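You operate a simulated robot arm through the tools that you are given. There is no shell and no other tool.

You are at the controls of a simulated robot arm. One attempt, no reset.

## Task
The door seal was clamped down over grit: lift it and clean the lane.
Fine: both clamps open first, the seal on the bench edge, grit off with the tack rag, rag back. Set down upright: tack rag. What is to be rubbed or washed off counts as gone when no trace of it is left.
Where things are to end (x, y in the base frame): door seal within 50 mm of [260, 450].

Only the result counts: the job must be done as asked and must still hold three seconds after the hand-in. Knocking over, shifting, dropping, spilling or breaking anything else fails it. Lids that push on must go on centred and level and be pressed home; caps that screw on are set level and turned clockwise until they are tight.

## Robot
A 6-joint arm with a two-finger parallel gripper, fixed in place. Base frame: the origin is on the floor under the middle of its stand, x ahead of it, y to its left, z up; the work surface is at about z = 900. Readings come in mm, rad, newtons and seconds.
With the tool pointing down near the work surface it reaches from about 340 to 860 mm from the base axis. Its first joint turns from -2.007 to 2.007 rad. Payload 3.43 kg.
The TCP is the grasp point between the finger pads, 34 mm short of the fingertips. In the tool frame z runs along the fingers and y along their closing line. The gripper opens to 128 mm. The fingers are 24 mm wide and 12 mm thick; the gripper's body (48 by 130 mm) begins 96 mm behind the TCP.
Orientation is that of the tool frame in the base frame, as a unit quaternion [x, y, z, w]. With the fingers straight down and closing along the base's y, the tool's x points along the base's -x, its y along +y and its z along -z.

## Interface
- The arm moves only by the tool drive_tool. Its argument "deltas" is one flat list of numbers, 7 for each row, row after row: the closure in counts, from 0 (fully open) to 255 (shut), then the shift along the tool's x, y, z in mm, then the turn, a rotation vector about the tool's x, y, z in rad. In form: [jaw, tx, ty, tz, rx, ry, rz, jaw, tx, ty, tz, rx, ry, rz, ...]. A call has 1 to 20 rows; each row shifts and turns the commanded pose from where the row before left it, along the tool's axes as they then stand. Each row takes 0.2 s and may step no farther than 50 mm and 0.15 rad from the row before; otherwise, or with a gripper value out of range, the whole call is refused. Where a pose cannot be reached the arm comes as near as it can. A force on the tool above 80 N (or 10 N above the force at the start of the call, whichever is more), or a blocked arm, ends the call early, and 0.2 s more pass. Each finger travels about 108 mm/s and halts on what it meets, pressing with about 25 N; the grip force reading is that of the motor and also rises with nothing between the fingers. The clock runs only during rows and for 0.2 s after the last one: add rows that do not move to give the fingers time. It gives the time, the measured TCP pose, the force on the tool (base axes), the opening and the grip force at its end, in the units of the frame above (readings bear some noise), with the torque about the TCP (base axes, N m) and any sound that the robot's microphone picked up.
- Cameras (640 x 400 px; columns grow to the right, rows downward): "scene" is fixed at [49.1, 649.5, 1509.1]; the picture's right is [0.60, 0.80, 0.00], its down [-0.46, 0.34, -0.82] and it looks along [-0.66, 0.49, 0.57] (base axes); focal length 214 px, centre (320, 200). "wrist" rides on the gripper at [76, -11, -160] in the tool frame; the picture's right is [0.15, 0.99, 0.00], its down [-0.88, 0.13, -0.46] and it looks along [-0.45, 0.07, 0.89] (tool axes); focal length 234 px, centre (320, 200).
- snapshot(camera): a new picture of that camera. It takes no simulated time.
- lift_body(by): moves the trunk up (or, below 0, down) by that many mm; the arm rides with it, the base frame stays. It gives what a move gives, with no picture.
- measure_at(camera, pixels): for up to 12 pixels [column, row] of the newest picture of that camera ("zoom" is the newest enlarged one), the place [x, y, z] in the base frame of the surface seen there, good to about 2 mm. It takes no simulated time.
- inspect(camera, box): a new picture of the part [left, top, right, bottom] of that camera's present view, enlarged. It takes no simulated time.
- job_done(): hands the job in; it is judged then, once.

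Open the gripper and draw the arm clear of the work before you hand the job in, unless the task says otherwise.

The tools are called as a command line: name --argument value ..., lists and objects as JSON in quotes. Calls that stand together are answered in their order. drive_tool: Moves the arm, as the interface text tells. Its arguments: {"type":"object","properties":{"deltas":{"type":"array","items":{"type":"number"}}},"required":["deltas"]} The other tools are called the same way: lift_body (by) moves the trunk up or down; snapshot (camera) takes a picture; measure_at (camera, pixels) gives the place of the surface under pixels of a picture; inspect (camera, box) takes an enlarged picture of a part of a camera's view; job_done () hands the job in.

At the start:

```text
time: 0.0
ee_pos: [271.3, 497.8, 1315.9]
ee_rot: [0.0, 1.0, 0.001, -0.001]
contact_force: [-0.2, -0.2, -0.7]
moment: [0.0, 0.0, 0.03]
gripper_width: 128.1
grip_force: 0.0
trunk travel left (down, up): [-700.0, 90.0]
```

scene: 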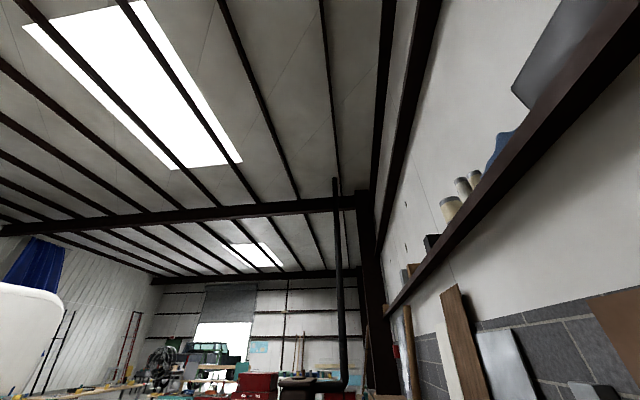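
wrist: 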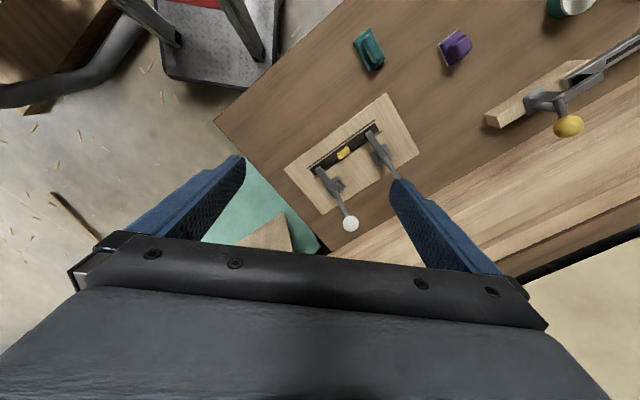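

The scene camera looks up at the roof and is of no use; the wrist view shows a board around (350,155) with two clamps and a dark strip, plus teal and purple objects at (368,48) and (455,46). I enlarge that part.

inspect --camera "wrist" --box '[270, 80, 430, 240]'

measure_at --camera "wrist" --pixels '[[368, 48], [455, 46], [350, 223], [333, 182], [380, 150], [344, 153], [310, 170], [374, 126], [285, 170], [388, 95], [418, 152], [320, 213]]'

```text
2.50 times, centred on (350, 160) of wrist
```

zoom: 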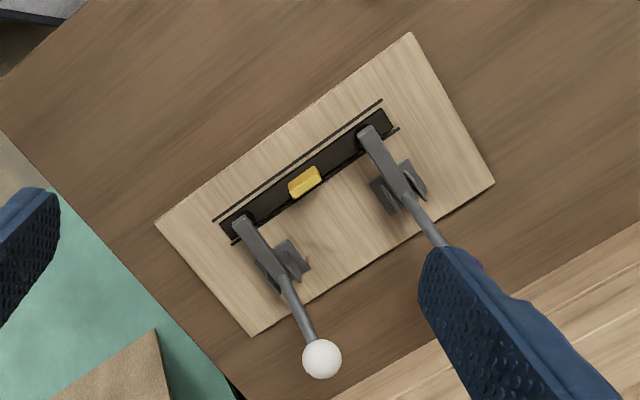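

```text
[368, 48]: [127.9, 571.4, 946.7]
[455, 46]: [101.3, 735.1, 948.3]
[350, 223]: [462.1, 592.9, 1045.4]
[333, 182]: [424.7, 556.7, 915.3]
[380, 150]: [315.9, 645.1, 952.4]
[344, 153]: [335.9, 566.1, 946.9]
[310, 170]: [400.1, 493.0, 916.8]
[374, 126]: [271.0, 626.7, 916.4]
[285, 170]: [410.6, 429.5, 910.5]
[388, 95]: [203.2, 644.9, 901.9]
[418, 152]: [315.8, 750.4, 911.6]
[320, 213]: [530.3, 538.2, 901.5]
```

I look closer at the teal and purple objects, the third clamp on the right and the bench on the left.

inspect --camera "wrist" --box '[330, 0, 490, 100]'

inspect --camera "wrist" --box '[460, 0, 640, 160]'

```text
4.00 times, centred on (410, 50) of wrist
```

zoom: 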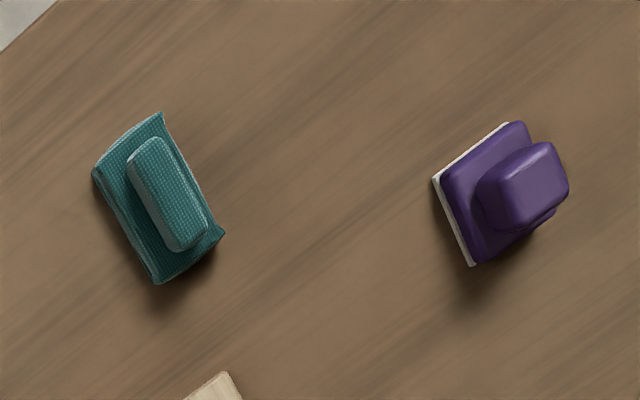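

```text
2.50 times, centred on (550, 80) of wrist
```

zoom: 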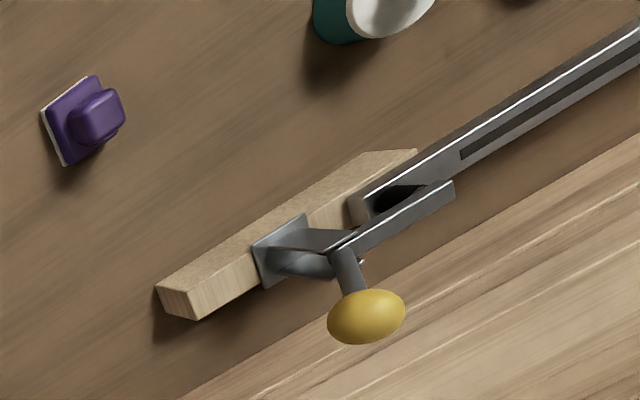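

Teal looks like a woven cloth pad (the tack rag), purple like a felt eraser. I turn the tool about 44° so that it lines up with the board and lower it a little for a nearer look.

drive_tool --deltas '[0, 0, 0, 20, 0, 0, -0.128, 0, 0, 0, 20, 0, 0, -0.128, 0, 0, 0, 20, 0, 0, -0.128, 0, 0, 0, 20, 0, 0, -0.128, 0, 0, 0, 20, 0, 0, -0.128, 0, 0, 0, 16, 0, 0, -0.128, 0, 0, 0, 0, 0, 0, 0]'

snapshot --camera "wrist"

```text
time: 1.6
ee_pos: [272.4, 497.9, 1200.0]
ee_rot: [-0.375, 0.927, 0.0, 0.0]
contact_force: [0.8, -0.6, 0.8]
moment: [0.03, 0.02, 0.04]
gripper_width: 128.1
grip_force: 0.1
trunk travel left (down, up): [-700.0, 90.0]
```

```text
taken
```

wrist: 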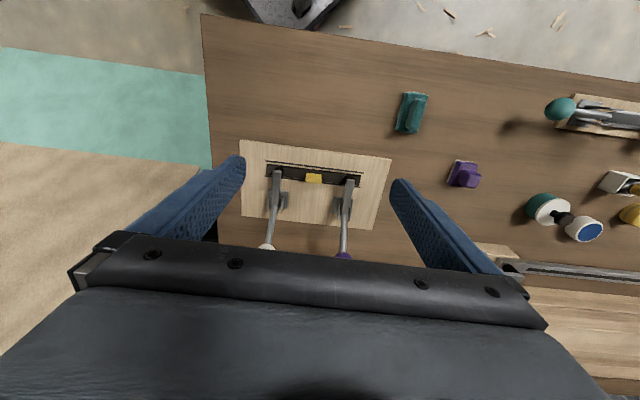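

The tool now lines up with the board. The seal is at (315,177), clamp knobs at (267,248) and (343,257). I zoom in on this area and measure the main points.

inspect --camera "wrist" --box '[225, 130, 405, 260]'

measure_at --camera "wrist" --pixels '[[314, 178], [275, 172], [350, 180], [267, 247], [343, 256], [281, 205], [346, 212], [268, 170], [361, 180], [205, 16], [213, 165], [412, 112]]'

```text
3.08 times, centred on (315, 195) of wrist
```

zoom: 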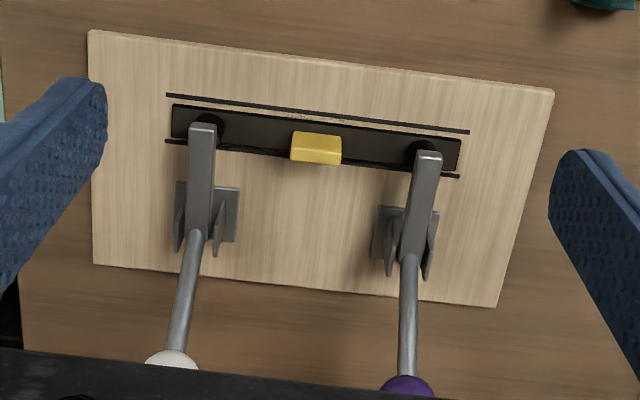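

```text
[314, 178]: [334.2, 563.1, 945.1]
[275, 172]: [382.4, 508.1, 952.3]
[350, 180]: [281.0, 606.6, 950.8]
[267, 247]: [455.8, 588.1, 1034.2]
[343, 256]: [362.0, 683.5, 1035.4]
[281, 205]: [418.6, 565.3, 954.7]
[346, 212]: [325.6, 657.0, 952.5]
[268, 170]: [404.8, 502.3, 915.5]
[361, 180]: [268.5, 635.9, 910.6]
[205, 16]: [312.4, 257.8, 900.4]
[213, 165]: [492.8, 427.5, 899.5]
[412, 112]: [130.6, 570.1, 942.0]
```

Seal with yellow grip at about (334,563,945), arms clamped over it, knobs at about (458,590,1036) and (363,684,1036). The handles lean up and away from the seal. I move 98 mm toward the knobs for a better look.

drive_tool --deltas '[0, -33, 1.5, 0, 0, 0, 0, 0, -33, 1.5, 0, 0, 0, 0, 0, -33, 1.5, 0, 0, 0, 0, 0, 0, 0, 0, 0, 0, 0]'

inspect --camera "wrist" --box '[220, 60, 420, 240]'

snapshot --camera "wrist"

```text
time: 2.6
ee_pos: [340.7, 570.2, 1201.1]
ee_rot: [-0.375, 0.927, 0.0, -0.001]
contact_force: [-0.1, 1.0, -0.2]
moment: [-0.04, 0.03, -0.02]
gripper_width: 128.0
grip_force: 0.0
trunk travel left (down, up): [-700.0, 90.0]
```

```text
2.22 times, centred on (320, 150) of wrist
```

zoom: 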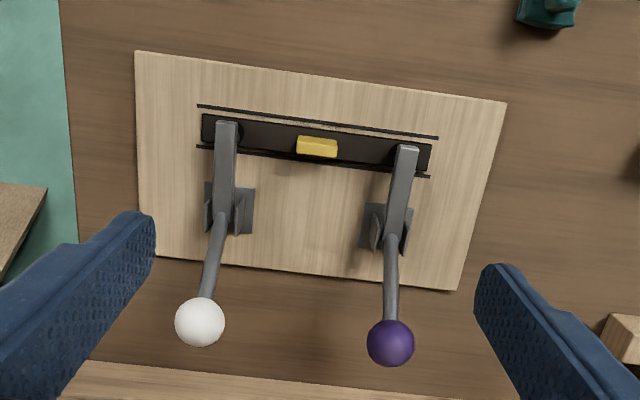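

```text
taken
```

wrist: 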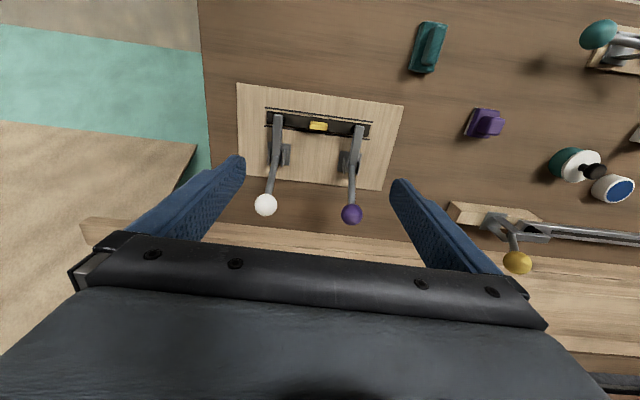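

Both knobs are clearly visible now: white at zoom (200,322), purple at zoom (391,343). I measure knobs, handles, arms and the channel.

measure_at --camera "zoom" --pixels '[[200, 322], [391, 343], [200, 300], [200, 344], [178, 322], [222, 322], [391, 322], [391, 364], [209, 280], [218, 235], [226, 140], [224, 190]]'

measure_at --camera "zoom" --pixels '[[391, 280], [391, 240], [407, 160], [400, 210], [245, 225], [366, 240], [206, 128], [430, 160], [317, 141], [300, 153], [336, 155], [270, 380]]'

```text
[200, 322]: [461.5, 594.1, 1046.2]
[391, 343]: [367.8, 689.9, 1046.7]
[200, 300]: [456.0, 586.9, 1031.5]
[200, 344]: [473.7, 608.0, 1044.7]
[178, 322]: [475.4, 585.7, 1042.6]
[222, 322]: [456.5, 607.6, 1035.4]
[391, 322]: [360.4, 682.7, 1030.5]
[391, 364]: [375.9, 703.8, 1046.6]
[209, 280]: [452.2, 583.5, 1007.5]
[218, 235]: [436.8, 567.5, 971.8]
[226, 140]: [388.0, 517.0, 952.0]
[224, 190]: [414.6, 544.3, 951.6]
```

```text
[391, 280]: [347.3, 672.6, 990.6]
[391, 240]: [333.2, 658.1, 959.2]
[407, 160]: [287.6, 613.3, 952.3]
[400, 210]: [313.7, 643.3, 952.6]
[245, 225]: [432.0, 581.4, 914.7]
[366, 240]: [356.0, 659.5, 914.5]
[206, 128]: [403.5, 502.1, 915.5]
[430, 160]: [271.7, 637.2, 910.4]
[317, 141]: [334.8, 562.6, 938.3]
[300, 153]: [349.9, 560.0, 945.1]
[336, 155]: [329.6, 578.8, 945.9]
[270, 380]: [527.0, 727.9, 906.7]
```

White knob centre works out near (469,598,1032) with a radius of about 16, purple near (371,698,1033). I move above the white knob at z≈1120 with the fingers open and check the alignment.

drive_tool --deltas '[0, -37.2, -23.1, 20, 0, 0, 0, 0, -37.2, -23.1, 20, 0, 0, 0, 0, -37.2, -23.0, 21, 0, 0, 0, 0, 0, 0, 20, 0, 0, 0, 0, 0, 0, 0, 0, 0, 0]'

snapshot --camera "wrist"

```text
time: 3.8
ee_pos: [466.7, 599.1, 1118.7]
ee_rot: [-0.374, 0.928, 0.0, 0.0]
contact_force: [-0.8, -0.5, 0.6]
moment: [-0.02, -0.04, -0.02]
gripper_width: 128.1
grip_force: 0.2
trunk travel left (down, up): [-700.0, 90.0]
```

```text
taken
```

wrist: 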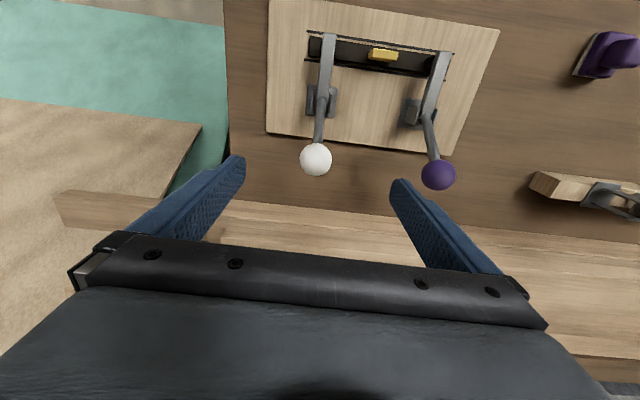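

White knob at (316,159), between the fingers. I measure its near surface again to refine the centre.

measure_at --camera "wrist" --pixels '[[316, 159], [316, 149], [316, 168], [306, 159], [326, 159], [438, 174], [329, 50], [321, 112], [319, 130], [430, 115], [442, 65], [384, 54]]'

inspect --camera "wrist" --box '[280, 20, 460, 200]'

```text
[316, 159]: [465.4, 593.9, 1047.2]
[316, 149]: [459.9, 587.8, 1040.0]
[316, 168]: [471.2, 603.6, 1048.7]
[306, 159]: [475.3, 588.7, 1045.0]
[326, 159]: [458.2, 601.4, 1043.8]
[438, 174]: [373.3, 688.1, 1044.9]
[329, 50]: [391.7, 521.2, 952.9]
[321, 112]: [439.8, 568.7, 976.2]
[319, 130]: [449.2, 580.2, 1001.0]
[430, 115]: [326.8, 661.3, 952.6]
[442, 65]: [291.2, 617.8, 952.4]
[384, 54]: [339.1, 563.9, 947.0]
```

```text
2.22 times, centred on (370, 110) of wrist
```

zoom: 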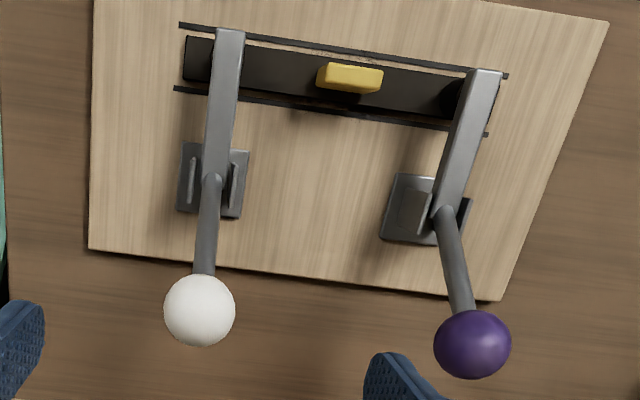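

The knob centre is (468,598,1032); the hand is 2 mm off along y. I lower the hand to z≈1040 and close on the knob.

drive_tool --deltas '[0, 0, -2.3, 26, 0, 0, 0, 0, 0, 0, 26, 0, 0, 0, 0, 0, 0, 26, 0, 0, 0, 0, 0, 0, 0, 0, 0, 0, 255, 0, 0, 0, 0, 0, 0, 255, 0, 0, 0, 0, 0, 0, 255, 0, 0, 0, 0, 0, 0, 255, 0, 0, 0, 0, 0, 0]'

snapshot --camera "wrist"

```text
time: 5.6
ee_pos: [467.7, 596.0, 1043.6]
ee_rot: [-0.374, 0.927, 0.0, 0.0]
contact_force: [-0.4, -0.1, -2.3]
moment: [0.03, -0.04, -0.01]
gripper_width: 35.4
grip_force: 45.2
trunk travel left (down, up): [-700.0, 90.0]
```

```text
taken
```

wrist: 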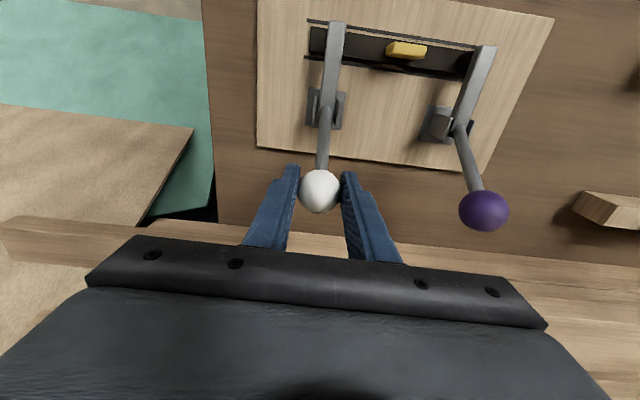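

The knob is held (opening 35 mm). I pull it back and down along its arc for the first 16° and read the force.

drive_tool --deltas '[255, -5.8, 0, 4.1, 0, 0, 0, 255, -5.7, 0, 4.3, 0, 0, 0, 255, -5.2, 0, 4.8, 0, 0, 0, 255, -5, 0, 5, 0, 0, 0, 255, 0, 0, 0, 0, 0, 0]'

snapshot --camera "wrist"

```text
time: 6.8
ee_pos: [484.7, 610.9, 1023.4]
ee_rot: [-0.375, 0.927, 0.0, 0.0]
contact_force: [-9.1, -1.2, 8.8]
moment: [-0.83, 0.94, 0.03]
gripper_width: 35.2
grip_force: 45.1
trunk travel left (down, up): [-700.0, 90.0]
```

```text
taken
```

wrist: 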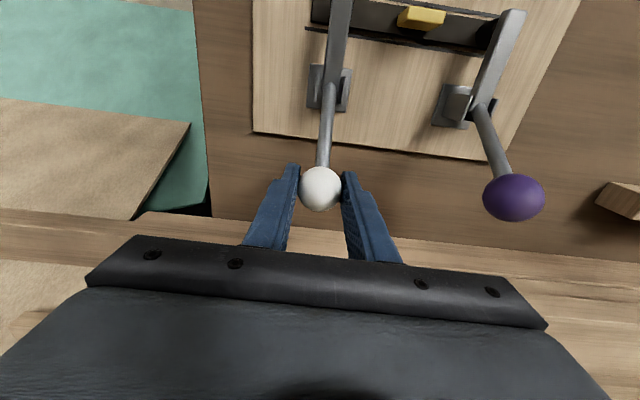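

The handle follows with about 13 N and the clamp arm appears to be rising. I continue along the arc toward 72°.

drive_tool --deltas '[255, -4.5, 0, 5.5, 0, 0, 0, 255, -4.3, 0, 5.8, 0, 0, 0, 255, -3.7, 0, 6, 0, 0, 0, 255, -3.4, 0, 6.3, 0, 0, 0, 255, -2.8, 0, 6.5, 0, 0, 0, 255, -2.5, 0, 6.7, 0, 0, 0, 255, 0, 0, 0, 0, 0, 0]'

snapshot --camera "wrist"

```text
time: 8.4
ee_pos: [500.7, 627.0, 987.9]
ee_rot: [-0.375, 0.927, 0.0, 0.002]
contact_force: [-8.2, 5.1, 10.9]
moment: [-0.83, 0.95, -0.02]
gripper_width: 35.0
grip_force: 44.9
trunk travel left (down, up): [-700.0, 90.0]
```

```text
taken
```

wrist: 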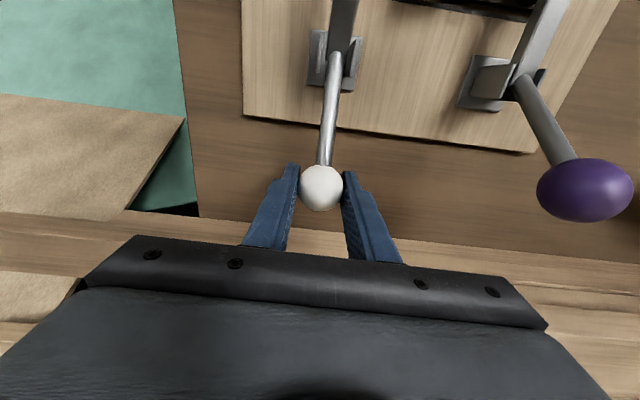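

Still moving freely with about 14 N. I continue to about 88° and watch for a stop or sound.

drive_tool --deltas '[255, -1.9, 0, 6.9, 0, 0, 0, 255, -1.6, 0, 6.9, 0, 0, 0, 255, -0.9, 0, 7, 0, 0, 0, 255, -0.5, 0, 7.1, 0, 0, 0, 255, 0, 0, 0, 0, 0, 0]'

snapshot --camera "wrist"

measure_at --camera "wrist" --pixels '[[322, 180], [330, 130], [333, 80], [341, 20], [336, 95]]'

```text
time: 9.6
ee_pos: [503.0, 630.8, 959.7]
ee_rot: [-0.374, 0.927, 0.001, 0.0]
contact_force: [0.9, 14.9, 13.2]
moment: [-0.78, 0.91, -0.03]
gripper_width: 35.5
grip_force: 45.2
trunk travel left (down, up): [-700.0, 90.0]
```

```text
taken
```

wrist: 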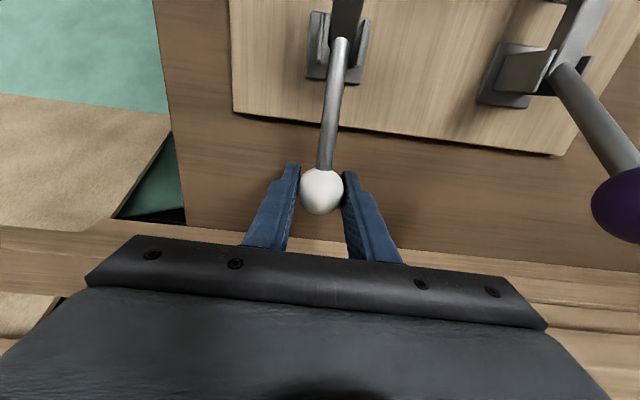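

```text
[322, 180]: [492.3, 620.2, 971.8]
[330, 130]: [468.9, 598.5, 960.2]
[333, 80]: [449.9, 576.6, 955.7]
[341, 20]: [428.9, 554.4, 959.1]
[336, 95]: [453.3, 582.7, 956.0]
```

Handle is now at about 80° from vertical with no stop yet. I push a little further down, feeling for the end of travel.

drive_tool --deltas '[255, -1.5, 0, 5, 0, 0, 0, 255, -0.5, 0, 5, 0, 0, 0, 255, 0, 0, 0, 0, 0, 0]'

snapshot --camera "wrist"

```text
time: 10.4
ee_pos: [505.3, 631.4, 953.1]
ee_rot: [-0.375, 0.927, 0.001, 0.002]
contact_force: [-9.0, 4.9, 37.8]
moment: [-0.14, 0.15, -0.06]
gripper_width: 35.9
grip_force: 44.9
trunk travel left (down, up): [-700.0, 90.0]
```

```text
taken
```

wrist: 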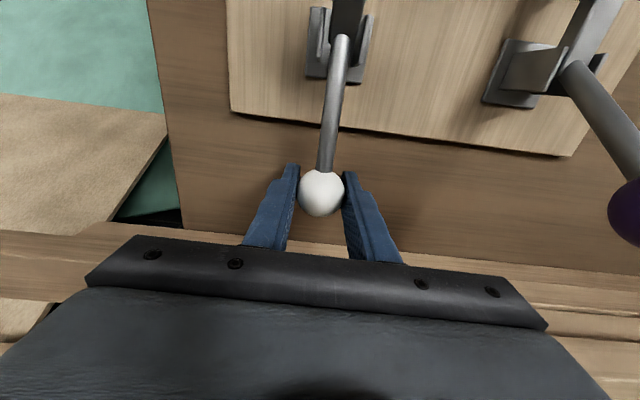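

The force rose to 38 N vertically: the handle is at its stop. I release, rise straight up and then look at the clamp.

drive_tool --deltas '[255, 0, 0, -2, 0, 0, 0, 100, 0, 0, 0, 0, 0, 0, 100, 0, 0, 0, 0, 0, 0, 100, 0, 0, 0, 0, 0, 0, 100, 0, 0, -40, 0, 0, 0, 100, 0, 0, -50, 0, 0, 0, 100, 0, 0, -50, 0, 0, 0, 100, 30, 0, -30, 0, 0, 0, 100, 40, 0, 0, 0, 0, 0, 100, 40, 0, 0, 0, 0, 0, 100, 0, 0, 0, 0, 0, 0]'

snapshot --camera "wrist"

```text
time: 12.8
ee_pos: [426.0, 554.7, 1124.3]
ee_rot: [-0.375, 0.927, 0.0, 0.0]
contact_force: [-0.1, -0.6, -0.9]
moment: [0.02, -0.04, -0.02]
gripper_width: 77.9
grip_force: 0.0
trunk travel left (down, up): [-700.0, 90.0]
```

```text
taken
```

wrist: 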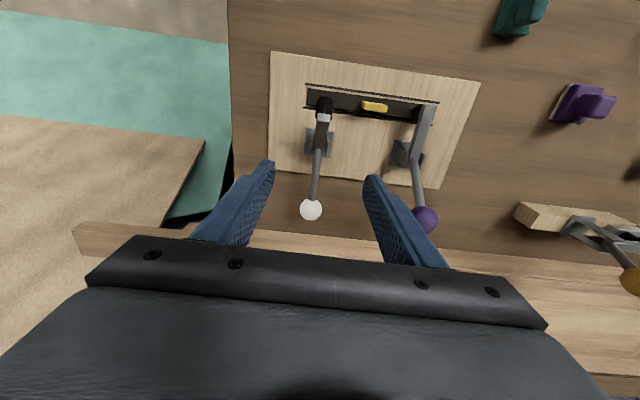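

The white clamp's arm now stands up near (324,108). I zoom in and measure it.

inspect --camera "wrist" --box '[270, 50, 450, 230]'

measure_at --camera "wrist" --pixels '[[324, 102], [323, 112], [321, 130], [311, 205], [316, 170], [325, 118], [425, 215], [374, 106], [424, 112]]'

```text
2.22 times, centred on (360, 140) of wrist
```

zoom: 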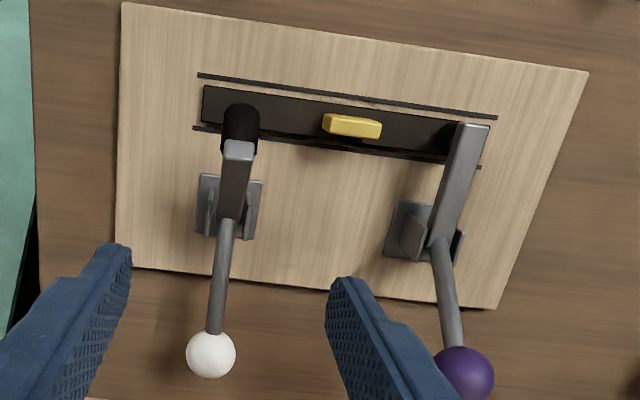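

```text
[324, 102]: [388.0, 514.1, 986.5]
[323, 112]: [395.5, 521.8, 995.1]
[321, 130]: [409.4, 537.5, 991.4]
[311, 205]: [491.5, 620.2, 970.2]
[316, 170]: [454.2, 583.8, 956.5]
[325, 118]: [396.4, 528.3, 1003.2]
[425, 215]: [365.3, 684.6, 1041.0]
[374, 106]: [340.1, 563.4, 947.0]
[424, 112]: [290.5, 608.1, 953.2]
```

The white clamp's arm stands up at about 50° (tip z≈1003), held open by itself. Now I move above the purple knob at about (371,698).

drive_tool --deltas '[60, -20, 35.3, 0, 0, 0, 0, 60, -20, 35.3, 0, 0, 0, 0, 60, -20, 35.3, 0, 0, 0, 0, 60, 0, 35.3, 0, 0, 0, 0, 60, 0, 0, 0, 0, 0, 0]'

snapshot --camera "wrist"

```text
time: 14.0
ee_pos: [370.7, 697.4, 1119.7]
ee_rot: [-0.374, 0.927, -0.001, 0.0]
contact_force: [0.9, 1.4, 0.2]
moment: [-0.03, 0.0, -0.02]
gripper_width: 97.6
grip_force: 0.0
trunk travel left (down, up): [-700.0, 90.0]
```

```text
taken
```

wrist: 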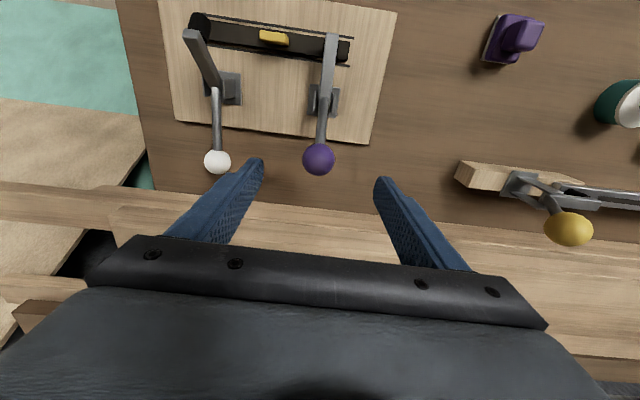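

The purple knob is centred at (319,158) between the fingers. I lower the hand to z≈1041, grip it and pull along the same arc.

drive_tool --deltas '[60, 0, 0, 26, 0, 0, 0, 60, 0, 0, 26, 0, 0, 0, 60, 0, 0, 26, 0, 0, 0, 60, 0, 0, 0, 0, 0, 0, 255, 0, 0, 0, 0, 0, 0, 255, 0, 0, 0, 0, 0, 0, 255, 0, 0, 0, 0, 0, 0, 255, 0, 0, 0, 0, 0, 0]'

snapshot --camera "wrist"

```text
time: 15.8
ee_pos: [373.2, 697.7, 1042.2]
ee_rot: [-0.374, 0.927, 0.0, 0.001]
contact_force: [8.8, -12.6, -2.9]
moment: [-0.2, -0.05, -0.21]
gripper_width: 35.3
grip_force: 45.1
trunk travel left (down, up): [-700.0, 90.0]
```

```text
taken
```

wrist: 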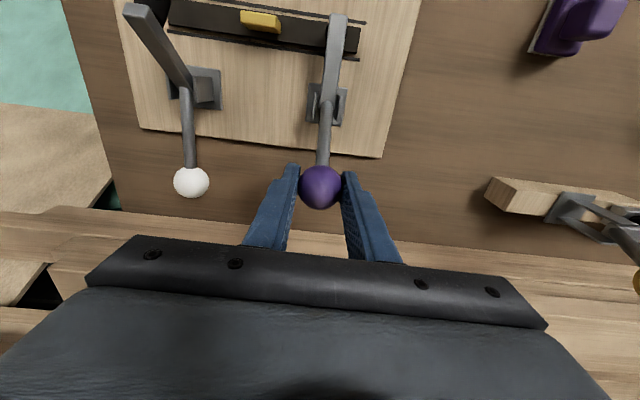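

Gripped (35 mm), with a 15 N side load that I relieve by shifting 1.5 mm along -y. Then I pull through the arc as before.

drive_tool --deltas '[255, 0, -1.5, 0, 0, 0, 0, 255, -5.8, 0, 4.1, 0, 0, 0, 255, -5.7, 0, 4.3, 0, 0, 0, 255, -5.2, 0, 4.8, 0, 0, 0, 255, -5, 0, 5, 0, 0, 0, 255, -4.5, 0, 5.5, 0, 0, 0, 255, -4.3, 0, 5.8, 0, 0, 0, 255, -3.7, 0, 6, 0, 0, 0, 255, -3.4, 0, 6.3, 0, 0, 0, 255, 0, 0, 0, 0, 0, 0]'

snapshot --camera "wrist"

```text
time: 18.0
ee_pos: [399.2, 723.4, 1003.0]
ee_rot: [-0.374, 0.927, 0.001, 0.001]
contact_force: [-3.2, 8.3, 15.0]
moment: [-0.74, 1.0, 0.0]
gripper_width: 35.1
grip_force: 45.0
trunk travel left (down, up): [-700.0, 90.0]
```

```text
taken
```

wrist: 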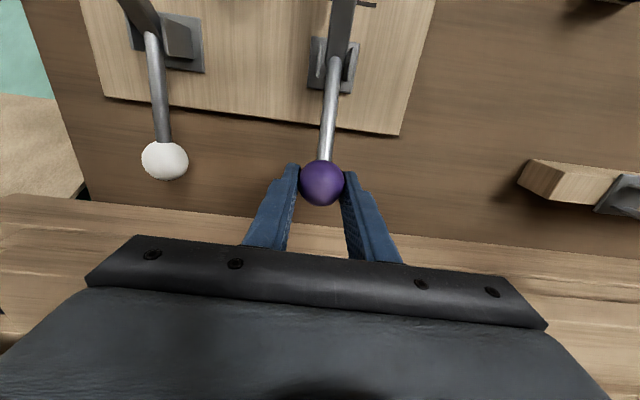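

The purple handle is moving normally. I continue down to the stop.

drive_tool --deltas '[255, -2.8, 0, 6.5, 0, 0, 0, 255, -2.5, 0, 6.7, 0, 0, 0, 255, -1.9, 0, 6.9, 0, 0, 0, 255, -1.6, 0, 6.9, 0, 0, 0, 255, -0.9, 0, 7, 0, 0, 0, 255, -0.5, 0, 7.1, 0, 0, 0, 255, -1, 0, 5, 0, 0, 0, 255, -0.5, 0, 5, 0, 0, 0, 255, 0, 0, 0, 0, 0, 0]'

snapshot --camera "wrist"

```text
time: 20.0
ee_pos: [405.1, 732.6, 952.8]
ee_rot: [-0.375, 0.927, 0.001, 0.002]
contact_force: [-17.3, 6.5, 34.4]
moment: [-0.38, 0.45, -0.02]
gripper_width: 35.4
grip_force: 45.0
trunk travel left (down, up): [-700.0, 90.0]
```

```text
taken
```

wrist: 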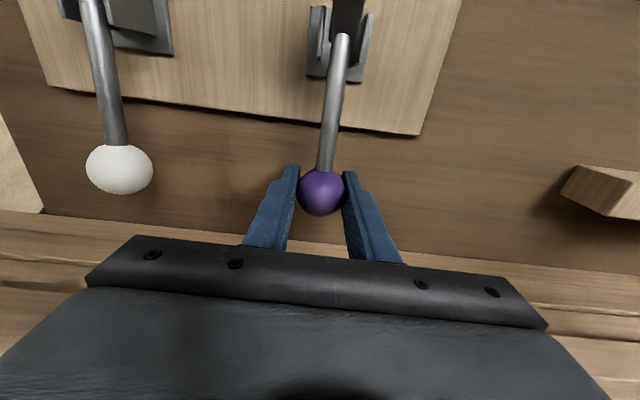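

Purple clamp is at its stop as well (34 N). I release, rise to z≈1120 and move back toward the robot for a view of the seal.

drive_tool --deltas '[255, 0, 0, -2, 0, 0, 0, 100, 0, 0, 0, 0, 0, 0, 100, 0, 0, 0, 0, 0, 0, 100, 0, 0, 0, 0, 0, 0, 100, 0, 0, -40, 0, 0, 0, 100, 0, 0, -45, 0, 0, 0, 100, 0, 0, -45, 0, 0, 0, 100, 0, 0, -40, 0, 0, 0, 100, 44, -12.2, 0, 0, 0, 0, 100, 44, -12.2, 0, 0, 0, 0, 100, 44, -12.2, 0, 0, 0, 0, 100, 44, -12.2, 0, 0, 0, 0, 100, 44, -12.2, 0, 0, 0, 0, 100, 44, -12.2, 0, 0, 0, 0, 100, 0, 0, 0, 0, 0, 0]'

snapshot --camera "wrist"

inspect --camera "wrist" --box '[230, 100, 410, 260]'

```text
time: 23.2
ee_pos: [266.9, 491.7, 1120.0]
ee_rot: [-0.374, 0.927, 0.0, 0.0]
contact_force: [0.4, 0.7, 0.0]
moment: [0.0, 0.02, 0.01]
gripper_width: 77.8
grip_force: 0.0
out of reach, approached as far as the arm can: row 8
trunk travel left (down, up): [-700.0, 90.0]
```

```text
taken
```

wrist: 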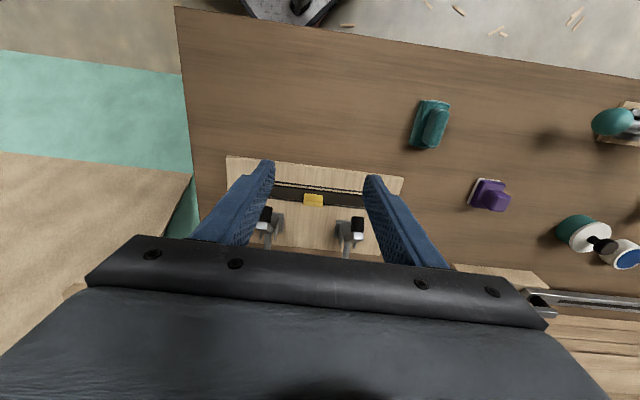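

```text
2.50 times, centred on (320, 180) of wrist
```

zoom: 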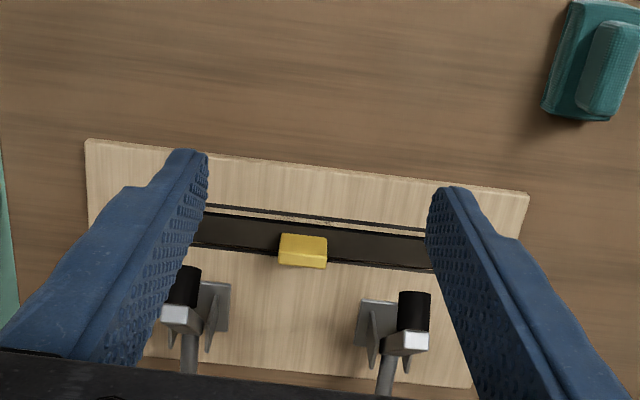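

Both clamps are open, and both arms stand up clear at (265,215) and (357,228). Now I measure the yellow tab and the seal strip in the enlarged view.

measure_at --camera "zoom" --pixels '[[283, 238], [324, 243], [303, 240], [303, 250], [303, 262], [282, 254], [322, 258], [240, 235], [380, 248], [215, 228], [400, 240], [250, 225]]'

inspect --camera "wrist" --box '[270, 170, 370, 230]'

```text
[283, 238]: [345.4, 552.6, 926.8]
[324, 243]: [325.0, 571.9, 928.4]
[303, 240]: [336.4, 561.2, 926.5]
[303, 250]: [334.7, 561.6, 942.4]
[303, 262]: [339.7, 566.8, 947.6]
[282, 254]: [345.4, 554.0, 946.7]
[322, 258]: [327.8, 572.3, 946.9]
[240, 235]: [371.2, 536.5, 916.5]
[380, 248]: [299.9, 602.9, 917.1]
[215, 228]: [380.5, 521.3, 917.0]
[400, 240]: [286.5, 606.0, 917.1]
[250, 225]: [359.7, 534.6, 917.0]
```

```text
6.40 times, centred on (320, 200) of wrist
```

zoom: 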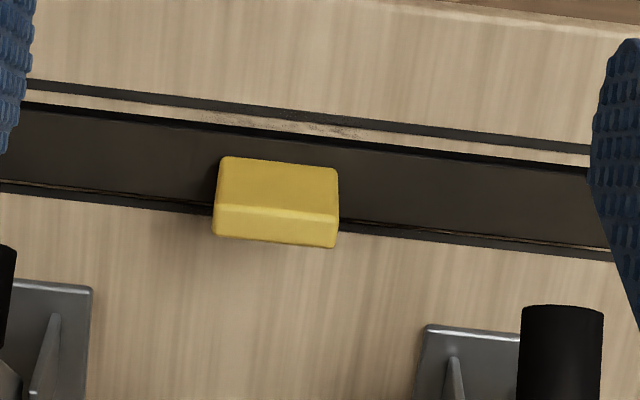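

I measure the tab's far top edge and the strip's edges in this closer view.

measure_at --camera "zoom" --pixels '[[276, 208], [276, 240], [218, 215], [218, 232], [333, 222], [333, 243], [276, 135], [276, 150], [400, 160], [420, 220], [150, 185], [320, 125]]'

```text
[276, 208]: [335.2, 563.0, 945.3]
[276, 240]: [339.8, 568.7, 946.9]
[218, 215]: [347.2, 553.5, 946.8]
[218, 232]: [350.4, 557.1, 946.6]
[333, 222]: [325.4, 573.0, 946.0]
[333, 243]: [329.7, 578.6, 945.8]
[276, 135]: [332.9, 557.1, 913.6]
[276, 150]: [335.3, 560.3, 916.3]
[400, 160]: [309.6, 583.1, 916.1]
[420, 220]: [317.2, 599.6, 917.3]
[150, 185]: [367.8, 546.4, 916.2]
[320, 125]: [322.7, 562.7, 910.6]
```

The tab measures about 30 mm along y and 10 mm along x, centred near (338,565), top at 947, with the strip top at 917. I go above it with the fingers set to about 63 mm so they fit between the raised arms.

drive_tool --deltas '[130, -34.1, 1.2, 10, 0, 0, 0, 130, -34.1, 1.2, 20, 0, 0, 0, 130, -34.1, 1.2, 30, 0, 0, 0, 130, 0, 0, 30, 0, 0, 0, 130, 0, 0, 0, 0, 0, 0]'

snapshot --camera "wrist"

```text
time: 24.4
ee_pos: [338.5, 567.6, 1029.7]
ee_rot: [-0.375, 0.927, 0.001, 0.0]
contact_force: [-0.4, 0.3, -0.3]
moment: [0.03, 0.02, -0.03]
gripper_width: 62.7
grip_force: 0.0
trunk travel left (down, up): [-700.0, 90.0]
```

```text
taken
```

wrist: 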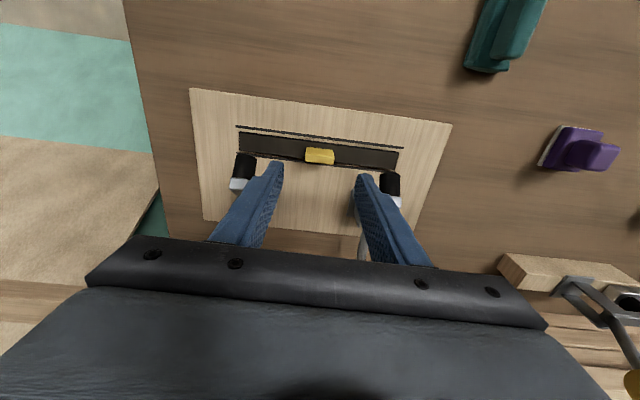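

The tab is at (320,156) and the arms' ends at (241,170) and (391,187). I measure once more before descending.

measure_at --camera "wrist" --pixels '[[320, 150], [320, 159], [309, 156], [331, 158], [241, 184], [246, 160], [391, 180], [391, 196], [383, 175], [254, 170]]'

inspect --camera "wrist" --box '[220, 110, 420, 230]'

```text
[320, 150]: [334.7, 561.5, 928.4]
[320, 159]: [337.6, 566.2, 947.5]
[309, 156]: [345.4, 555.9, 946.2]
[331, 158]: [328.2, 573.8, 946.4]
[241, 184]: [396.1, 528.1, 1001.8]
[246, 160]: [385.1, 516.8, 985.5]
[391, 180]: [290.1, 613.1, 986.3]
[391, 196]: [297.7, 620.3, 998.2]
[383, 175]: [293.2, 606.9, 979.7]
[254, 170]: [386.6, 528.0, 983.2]
```

```text
3.20 times, centred on (320, 170) of wrist
```

zoom: 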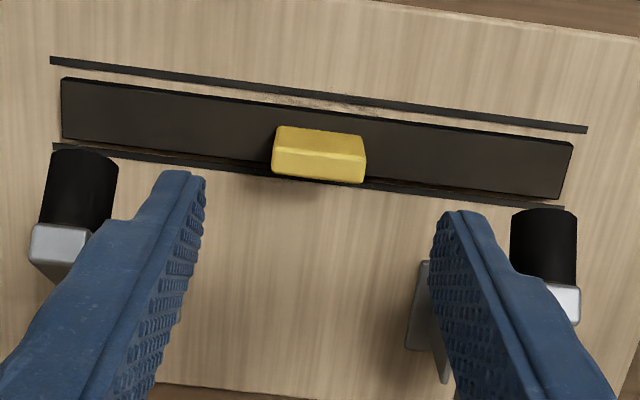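

Clear span is ±61 mm and the fingers need about ±43, so I descend to z≈956 (tips 5 mm above the strip) and close on the tab.

drive_tool --deltas '[130, 1.5, -0.5, 25, 0, 0, 0, 130, 0, 0, 25, 0, 0, 0, 130, 0, 0, 23, 0, 0, 0, 130, 0, 0, 0, 0, 0, 0, 255, 0, 0, 0, 0, 0, 0, 255, 0, 0, 0, 0, 0, 0, 255, 0, 0, 0, 0, 0, 0]'

snapshot --camera "wrist"

```text
time: 26.0
ee_pos: [337.7, 565.2, 957.5]
ee_rot: [-0.375, 0.927, -0.001, 0.001]
contact_force: [0.0, -0.3, -0.4]
moment: [0.02, -0.04, -0.02]
gripper_width: 31.0
grip_force: 25.3
trunk travel left (down, up): [-700.0, 90.0]
```

```text
taken
```

wrist: 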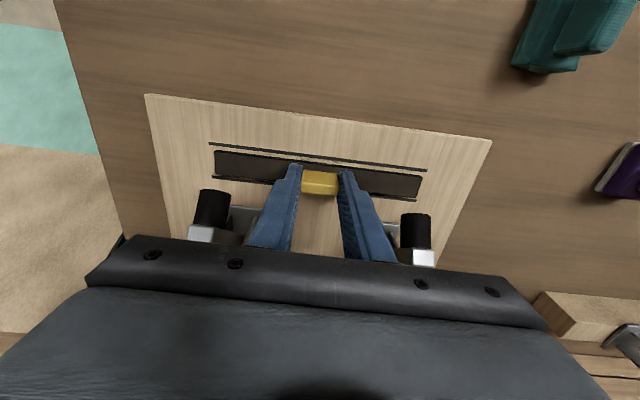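

The tab is gripped (31 mm). I lift straight up in small steps by 24 mm, staying below the raised clamp feet.

drive_tool --deltas '[255, 0, 0, -4, 0, 0, 0, 255, 0, 0, -5, 0, 0, 0, 255, 0, 0, -5, 0, 0, 0, 255, 0, 0, -5, 0, 0, 0, 255, 0, 0, -5, 0, 0, 0, 255, 0, 0, 0, 0, 0, 0]'

snapshot --camera "wrist"

```text
time: 27.4
ee_pos: [337.3, 564.8, 983.1]
ee_rot: [-0.374, 0.927, 0.0, 0.0]
contact_force: [0.6, 0.1, -0.9]
moment: [-0.01, 0.01, 0.01]
gripper_width: 30.9
grip_force: 25.4
trunk travel left (down, up): [-700.0, 90.0]
```

```text
taken
```

wrist: 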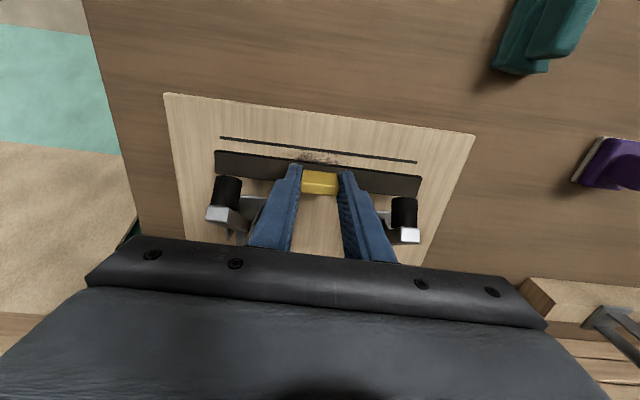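

The seal is lifted and grit shows at (320,157). I carry the seal away from the clamps toward the robot, staying level, then over the target (260,450).

drive_tool --deltas '[255, 17, 0, 0, 0, 0, 0, 255, 20, 0, 0, 0, 0, 0, 255, 20, 0, 0, 0, 0, 0, 255, 20, -5, -5, 0, 0, 0, 255, 20, -8, -5, 0, 0, 0, 255, 20, -8, 0, 0, 0, 0, 255, 18.6, -7.8, 0, 0, 0, 0, 255, 0, 0, 0, 0, 0, 0]'

snapshot --camera "wrist"

```text
time: 29.2
ee_pos: [261.3, 449.1, 991.9]
ee_rot: [-0.374, 0.927, 0.0, 0.0]
contact_force: [0.4, -0.3, 0.3]
moment: [-0.02, 0.03, 0.02]
gripper_width: 30.8
grip_force: 25.2
trunk travel left (down, up): [-700.0, 90.0]
```

```text
taken
```

wrist: 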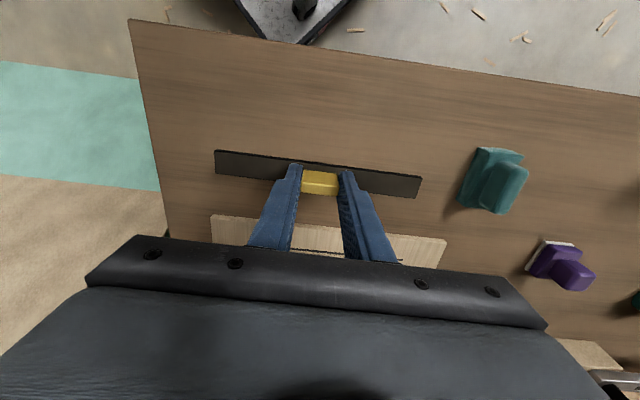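

The seal is level over the target. I lower it 38 mm and then in small steps until it touches the bench.

drive_tool --deltas '[255, 0, 0, 15, 0, 0, 0, 255, 0, 0, 15, 0, 0, 0, 255, 0, 0, 10, 0, 0, 0, 255, 0, 0, 0, 0, 0, 0]'

drive_tool --deltas '[255, 0, 0, 2, 0, 0, 0, 255, 0, 0, 2, 0, 0, 0, 255, 0, 0, 0, 0, 0, 0]'

```text
time: 30.2
ee_pos: [261.1, 450.2, 952.3]
ee_rot: [-0.375, 0.927, 0.0, 0.001]
contact_force: [0.0, 0.1, -0.7]
moment: [0.06, -0.04, 0.0]
gripper_width: 31.0
grip_force: 25.3
trunk travel left (down, up): [-700.0, 90.0]
```

```text
time: 31.0
ee_pos: [259.2, 450.6, 947.9]
ee_rot: [-0.374, 0.927, 0.0, 0.0]
contact_force: [-0.3, -0.4, -0.9]
moment: [-0.01, 0.0, 0.0]
gripper_width: 31.0
grip_force: 25.2
trunk travel left (down, up): [-700.0, 90.0]
```

No contact at z=948 yet; I go on down in 1.5 mm steps.

drive_tool --deltas '[255, 0, 0, 1.5, 0, 0, 0, 255, 0, 0, 0, 0, 0, 0]'

drive_tool --deltas '[255, 0, 0, 1.5, 0, 0, 0, 255, 0, 0, 0, 0, 0, 0]'

snapshot --camera "wrist"

```text
time: 31.6
ee_pos: [260.8, 450.8, 946.2]
ee_rot: [-0.375, 0.927, 0.0, 0.0]
contact_force: [-0.4, 0.0, 1.3]
moment: [0.01, -0.01, 0.04]
gripper_width: 31.0
grip_force: 24.3
trunk travel left (down, up): [-700.0, 90.0]
```

```text
time: 32.2
ee_pos: [260.5, 450.2, 948.2]
ee_rot: [-0.374, 0.928, 0.001, 0.002]
contact_force: [0.6, -2.3, 25.5]
moment: [-0.11, -0.04, 0.01]
gripper_width: 31.3
grip_force: 24.7
trunk travel left (down, up): [-700.0, 90.0]
```

```text
taken
```

wrist: 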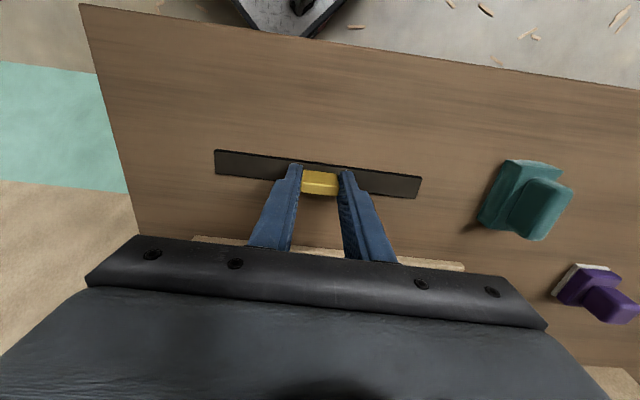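

Contact at 25 N, so the seal rests on the bench. I ease off 1 mm, open to about 60 mm and rise straight up.

drive_tool --deltas '[255, 0, 0, -1, 0, 0, 0, 130, 0, 0, 0, 0, 0, 0, 130, 0, 0, 0, 0, 0, 0, 130, 0, 0, -20, 0, 0, 0, 130, 0, 0, -40, 0, 0, 0, 130, 0, 0, -50, 0, 0, 0, 130, 0, 0, -50, 0, 0, 0, 130, 0, 0, 0, 0, 0, 0]'

snapshot --camera "wrist"

```text
time: 34.0
ee_pos: [259.5, 448.9, 1107.7]
ee_rot: [-0.375, 0.927, -0.001, 0.0]
contact_force: [-0.6, 0.5, 0.5]
moment: [-0.02, 0.01, 0.02]
gripper_width: 62.9
grip_force: 0.1
trunk travel left (down, up): [-700.0, 90.0]
```

```text
taken
```

wrist: 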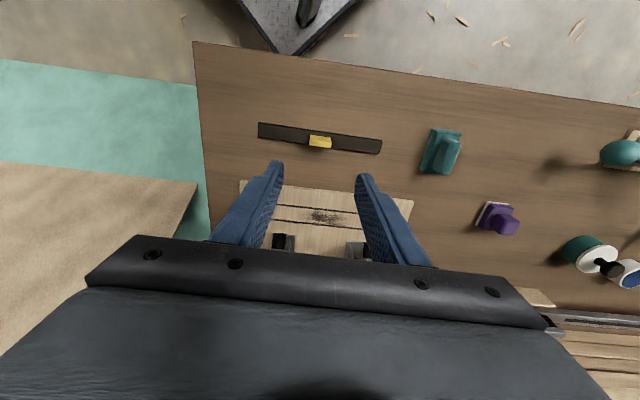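

The seal rests at (320,138) on the bench, and grit shows in the lane at (323,217). I enlarge the grit and measure its extent, and do the same for the teal rag.

inspect --camera "wrist" --box '[270, 190, 370, 250]'

measure_at --camera "zoom" --pixels '[[320, 170], [250, 140], [420, 180], [320, 130], [340, 220], [30, 110], [100, 200], [330, 260], [150, 130], [500, 200]]'

measure_at --camera "wrist" --pixels '[[320, 141], [262, 130], [380, 147], [430, 135], [460, 135], [452, 143], [446, 160], [425, 165], [438, 170], [440, 135], [456, 165], [447, 150]]'

```text
6.40 times, centred on (320, 220) of wrist
```

zoom: 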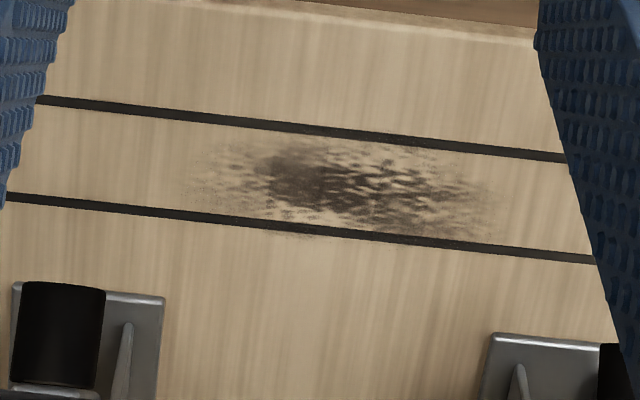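

```text
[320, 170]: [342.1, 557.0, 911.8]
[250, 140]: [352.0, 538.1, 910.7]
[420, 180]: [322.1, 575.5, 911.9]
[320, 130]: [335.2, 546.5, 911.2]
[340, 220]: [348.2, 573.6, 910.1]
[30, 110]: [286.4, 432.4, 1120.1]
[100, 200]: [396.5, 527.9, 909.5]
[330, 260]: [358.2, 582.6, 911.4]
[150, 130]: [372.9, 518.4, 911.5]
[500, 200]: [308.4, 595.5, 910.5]
```

```text
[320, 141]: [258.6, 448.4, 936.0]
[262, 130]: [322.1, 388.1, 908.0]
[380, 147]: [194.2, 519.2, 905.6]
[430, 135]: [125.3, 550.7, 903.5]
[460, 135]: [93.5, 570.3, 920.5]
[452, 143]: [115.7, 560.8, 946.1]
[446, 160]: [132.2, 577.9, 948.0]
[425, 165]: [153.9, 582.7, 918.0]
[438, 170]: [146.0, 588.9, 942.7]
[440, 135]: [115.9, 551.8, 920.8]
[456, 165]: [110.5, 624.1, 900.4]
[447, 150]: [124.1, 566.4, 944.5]
```

Grit lies around u≈634, v≈168 (about ±46 by ±15 mm) centred near (340,560). Now a close look at the rag's shape.

inspect --camera "wrist" --box '[400, 110, 480, 190]'

measure_at --camera "zoom" --pixels '[[235, 140], [490, 165], [150, 420], [360, 470], [390, 210], [470, 215], [280, 400], [380, 430], [350, 420], [330, 320], [440, 220], [200, 300]]'

```text
5.00 times, centred on (440, 150) of wrist
```

zoom: 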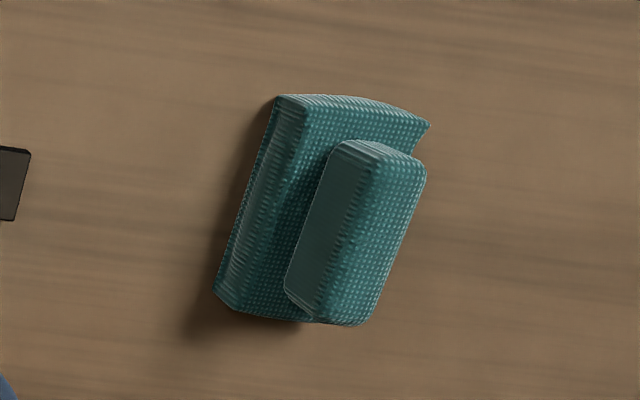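

```text
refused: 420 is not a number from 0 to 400
```

measure_at --camera "zoom" --pixels '[[283, 105], [420, 125], [222, 298], [300, 315], [345, 150], [418, 165], [315, 305], [360, 318], [385, 235], [320, 220], [270, 220], [350, 110]]'

```text
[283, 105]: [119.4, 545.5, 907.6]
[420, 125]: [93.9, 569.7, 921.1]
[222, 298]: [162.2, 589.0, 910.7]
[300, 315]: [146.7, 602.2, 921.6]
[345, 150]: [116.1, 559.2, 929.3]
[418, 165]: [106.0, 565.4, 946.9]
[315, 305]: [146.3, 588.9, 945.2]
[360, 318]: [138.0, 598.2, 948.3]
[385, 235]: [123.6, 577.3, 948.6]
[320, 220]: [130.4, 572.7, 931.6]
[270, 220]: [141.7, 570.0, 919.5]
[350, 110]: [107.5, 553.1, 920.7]
```

The rag base is about 61×38 mm with its long side along the tool's x, and its handle (about 44×14 mm, top 948) is centred near (126,578). I move above it with the same orientation and re-measure.

drive_tool --deltas '[130, 1.3, 37.1, 0, 0, 0, 0, 130, 1.3, 37.1, 0, 0, 0, 0, 130, 1.3, 37.1, 0, 0, 0, 0, 130, 1.2, 37.1, 20, 0, 0, 0, 130, 1.2, 37.1, 30, 0, 0, 0, 130, 0, 0, 28, 0, 0, 0, 130, 0, 0, 0, 0, 0, 0]'

snapshot --camera "wrist"

inspect --camera "wrist" --box '[260, 90, 380, 210]'

```text
time: 35.6
ee_pos: [126.0, 579.8, 1029.0]
ee_rot: [-0.374, 0.927, 0.0, 0.0]
contact_force: [0.1, -0.4, 0.1]
moment: [-0.04, 0.04, 0.03]
gripper_width: 62.7
grip_force: 0.2
trunk travel left (down, up): [-700.0, 90.0]
```

```text
taken
```

wrist: 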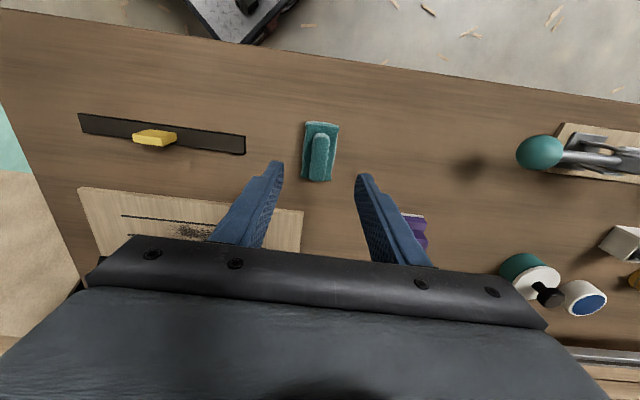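

```text
3.33 times, centred on (320, 150) of wrist
```

zoom: 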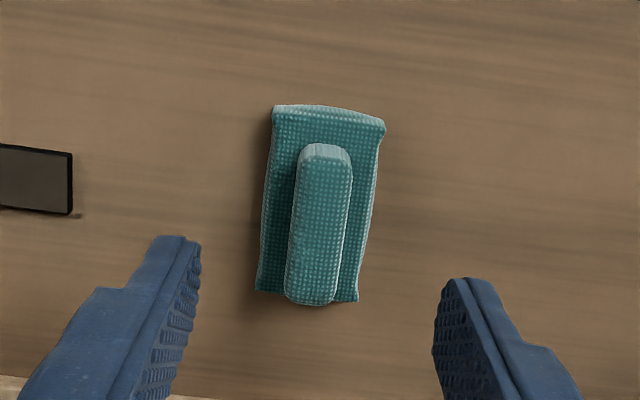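

The rag sits between the fingers at zoom (320,220). I measure the handle's top and the base's corners.

measure_at --camera "zoom" --pixels '[[325, 160], [312, 290], [304, 200], [345, 205], [292, 280], [335, 285], [318, 230], [278, 112], [380, 125], [262, 285], [350, 298], [330, 125]]'

```text
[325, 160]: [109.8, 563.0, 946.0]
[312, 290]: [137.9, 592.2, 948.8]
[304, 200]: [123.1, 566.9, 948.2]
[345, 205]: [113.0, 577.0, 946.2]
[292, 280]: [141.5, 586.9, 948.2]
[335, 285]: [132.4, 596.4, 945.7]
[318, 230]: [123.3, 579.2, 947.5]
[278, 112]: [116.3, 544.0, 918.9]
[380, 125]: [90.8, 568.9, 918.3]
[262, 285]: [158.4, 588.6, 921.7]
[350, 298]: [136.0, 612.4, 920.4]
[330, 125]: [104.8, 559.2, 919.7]
```

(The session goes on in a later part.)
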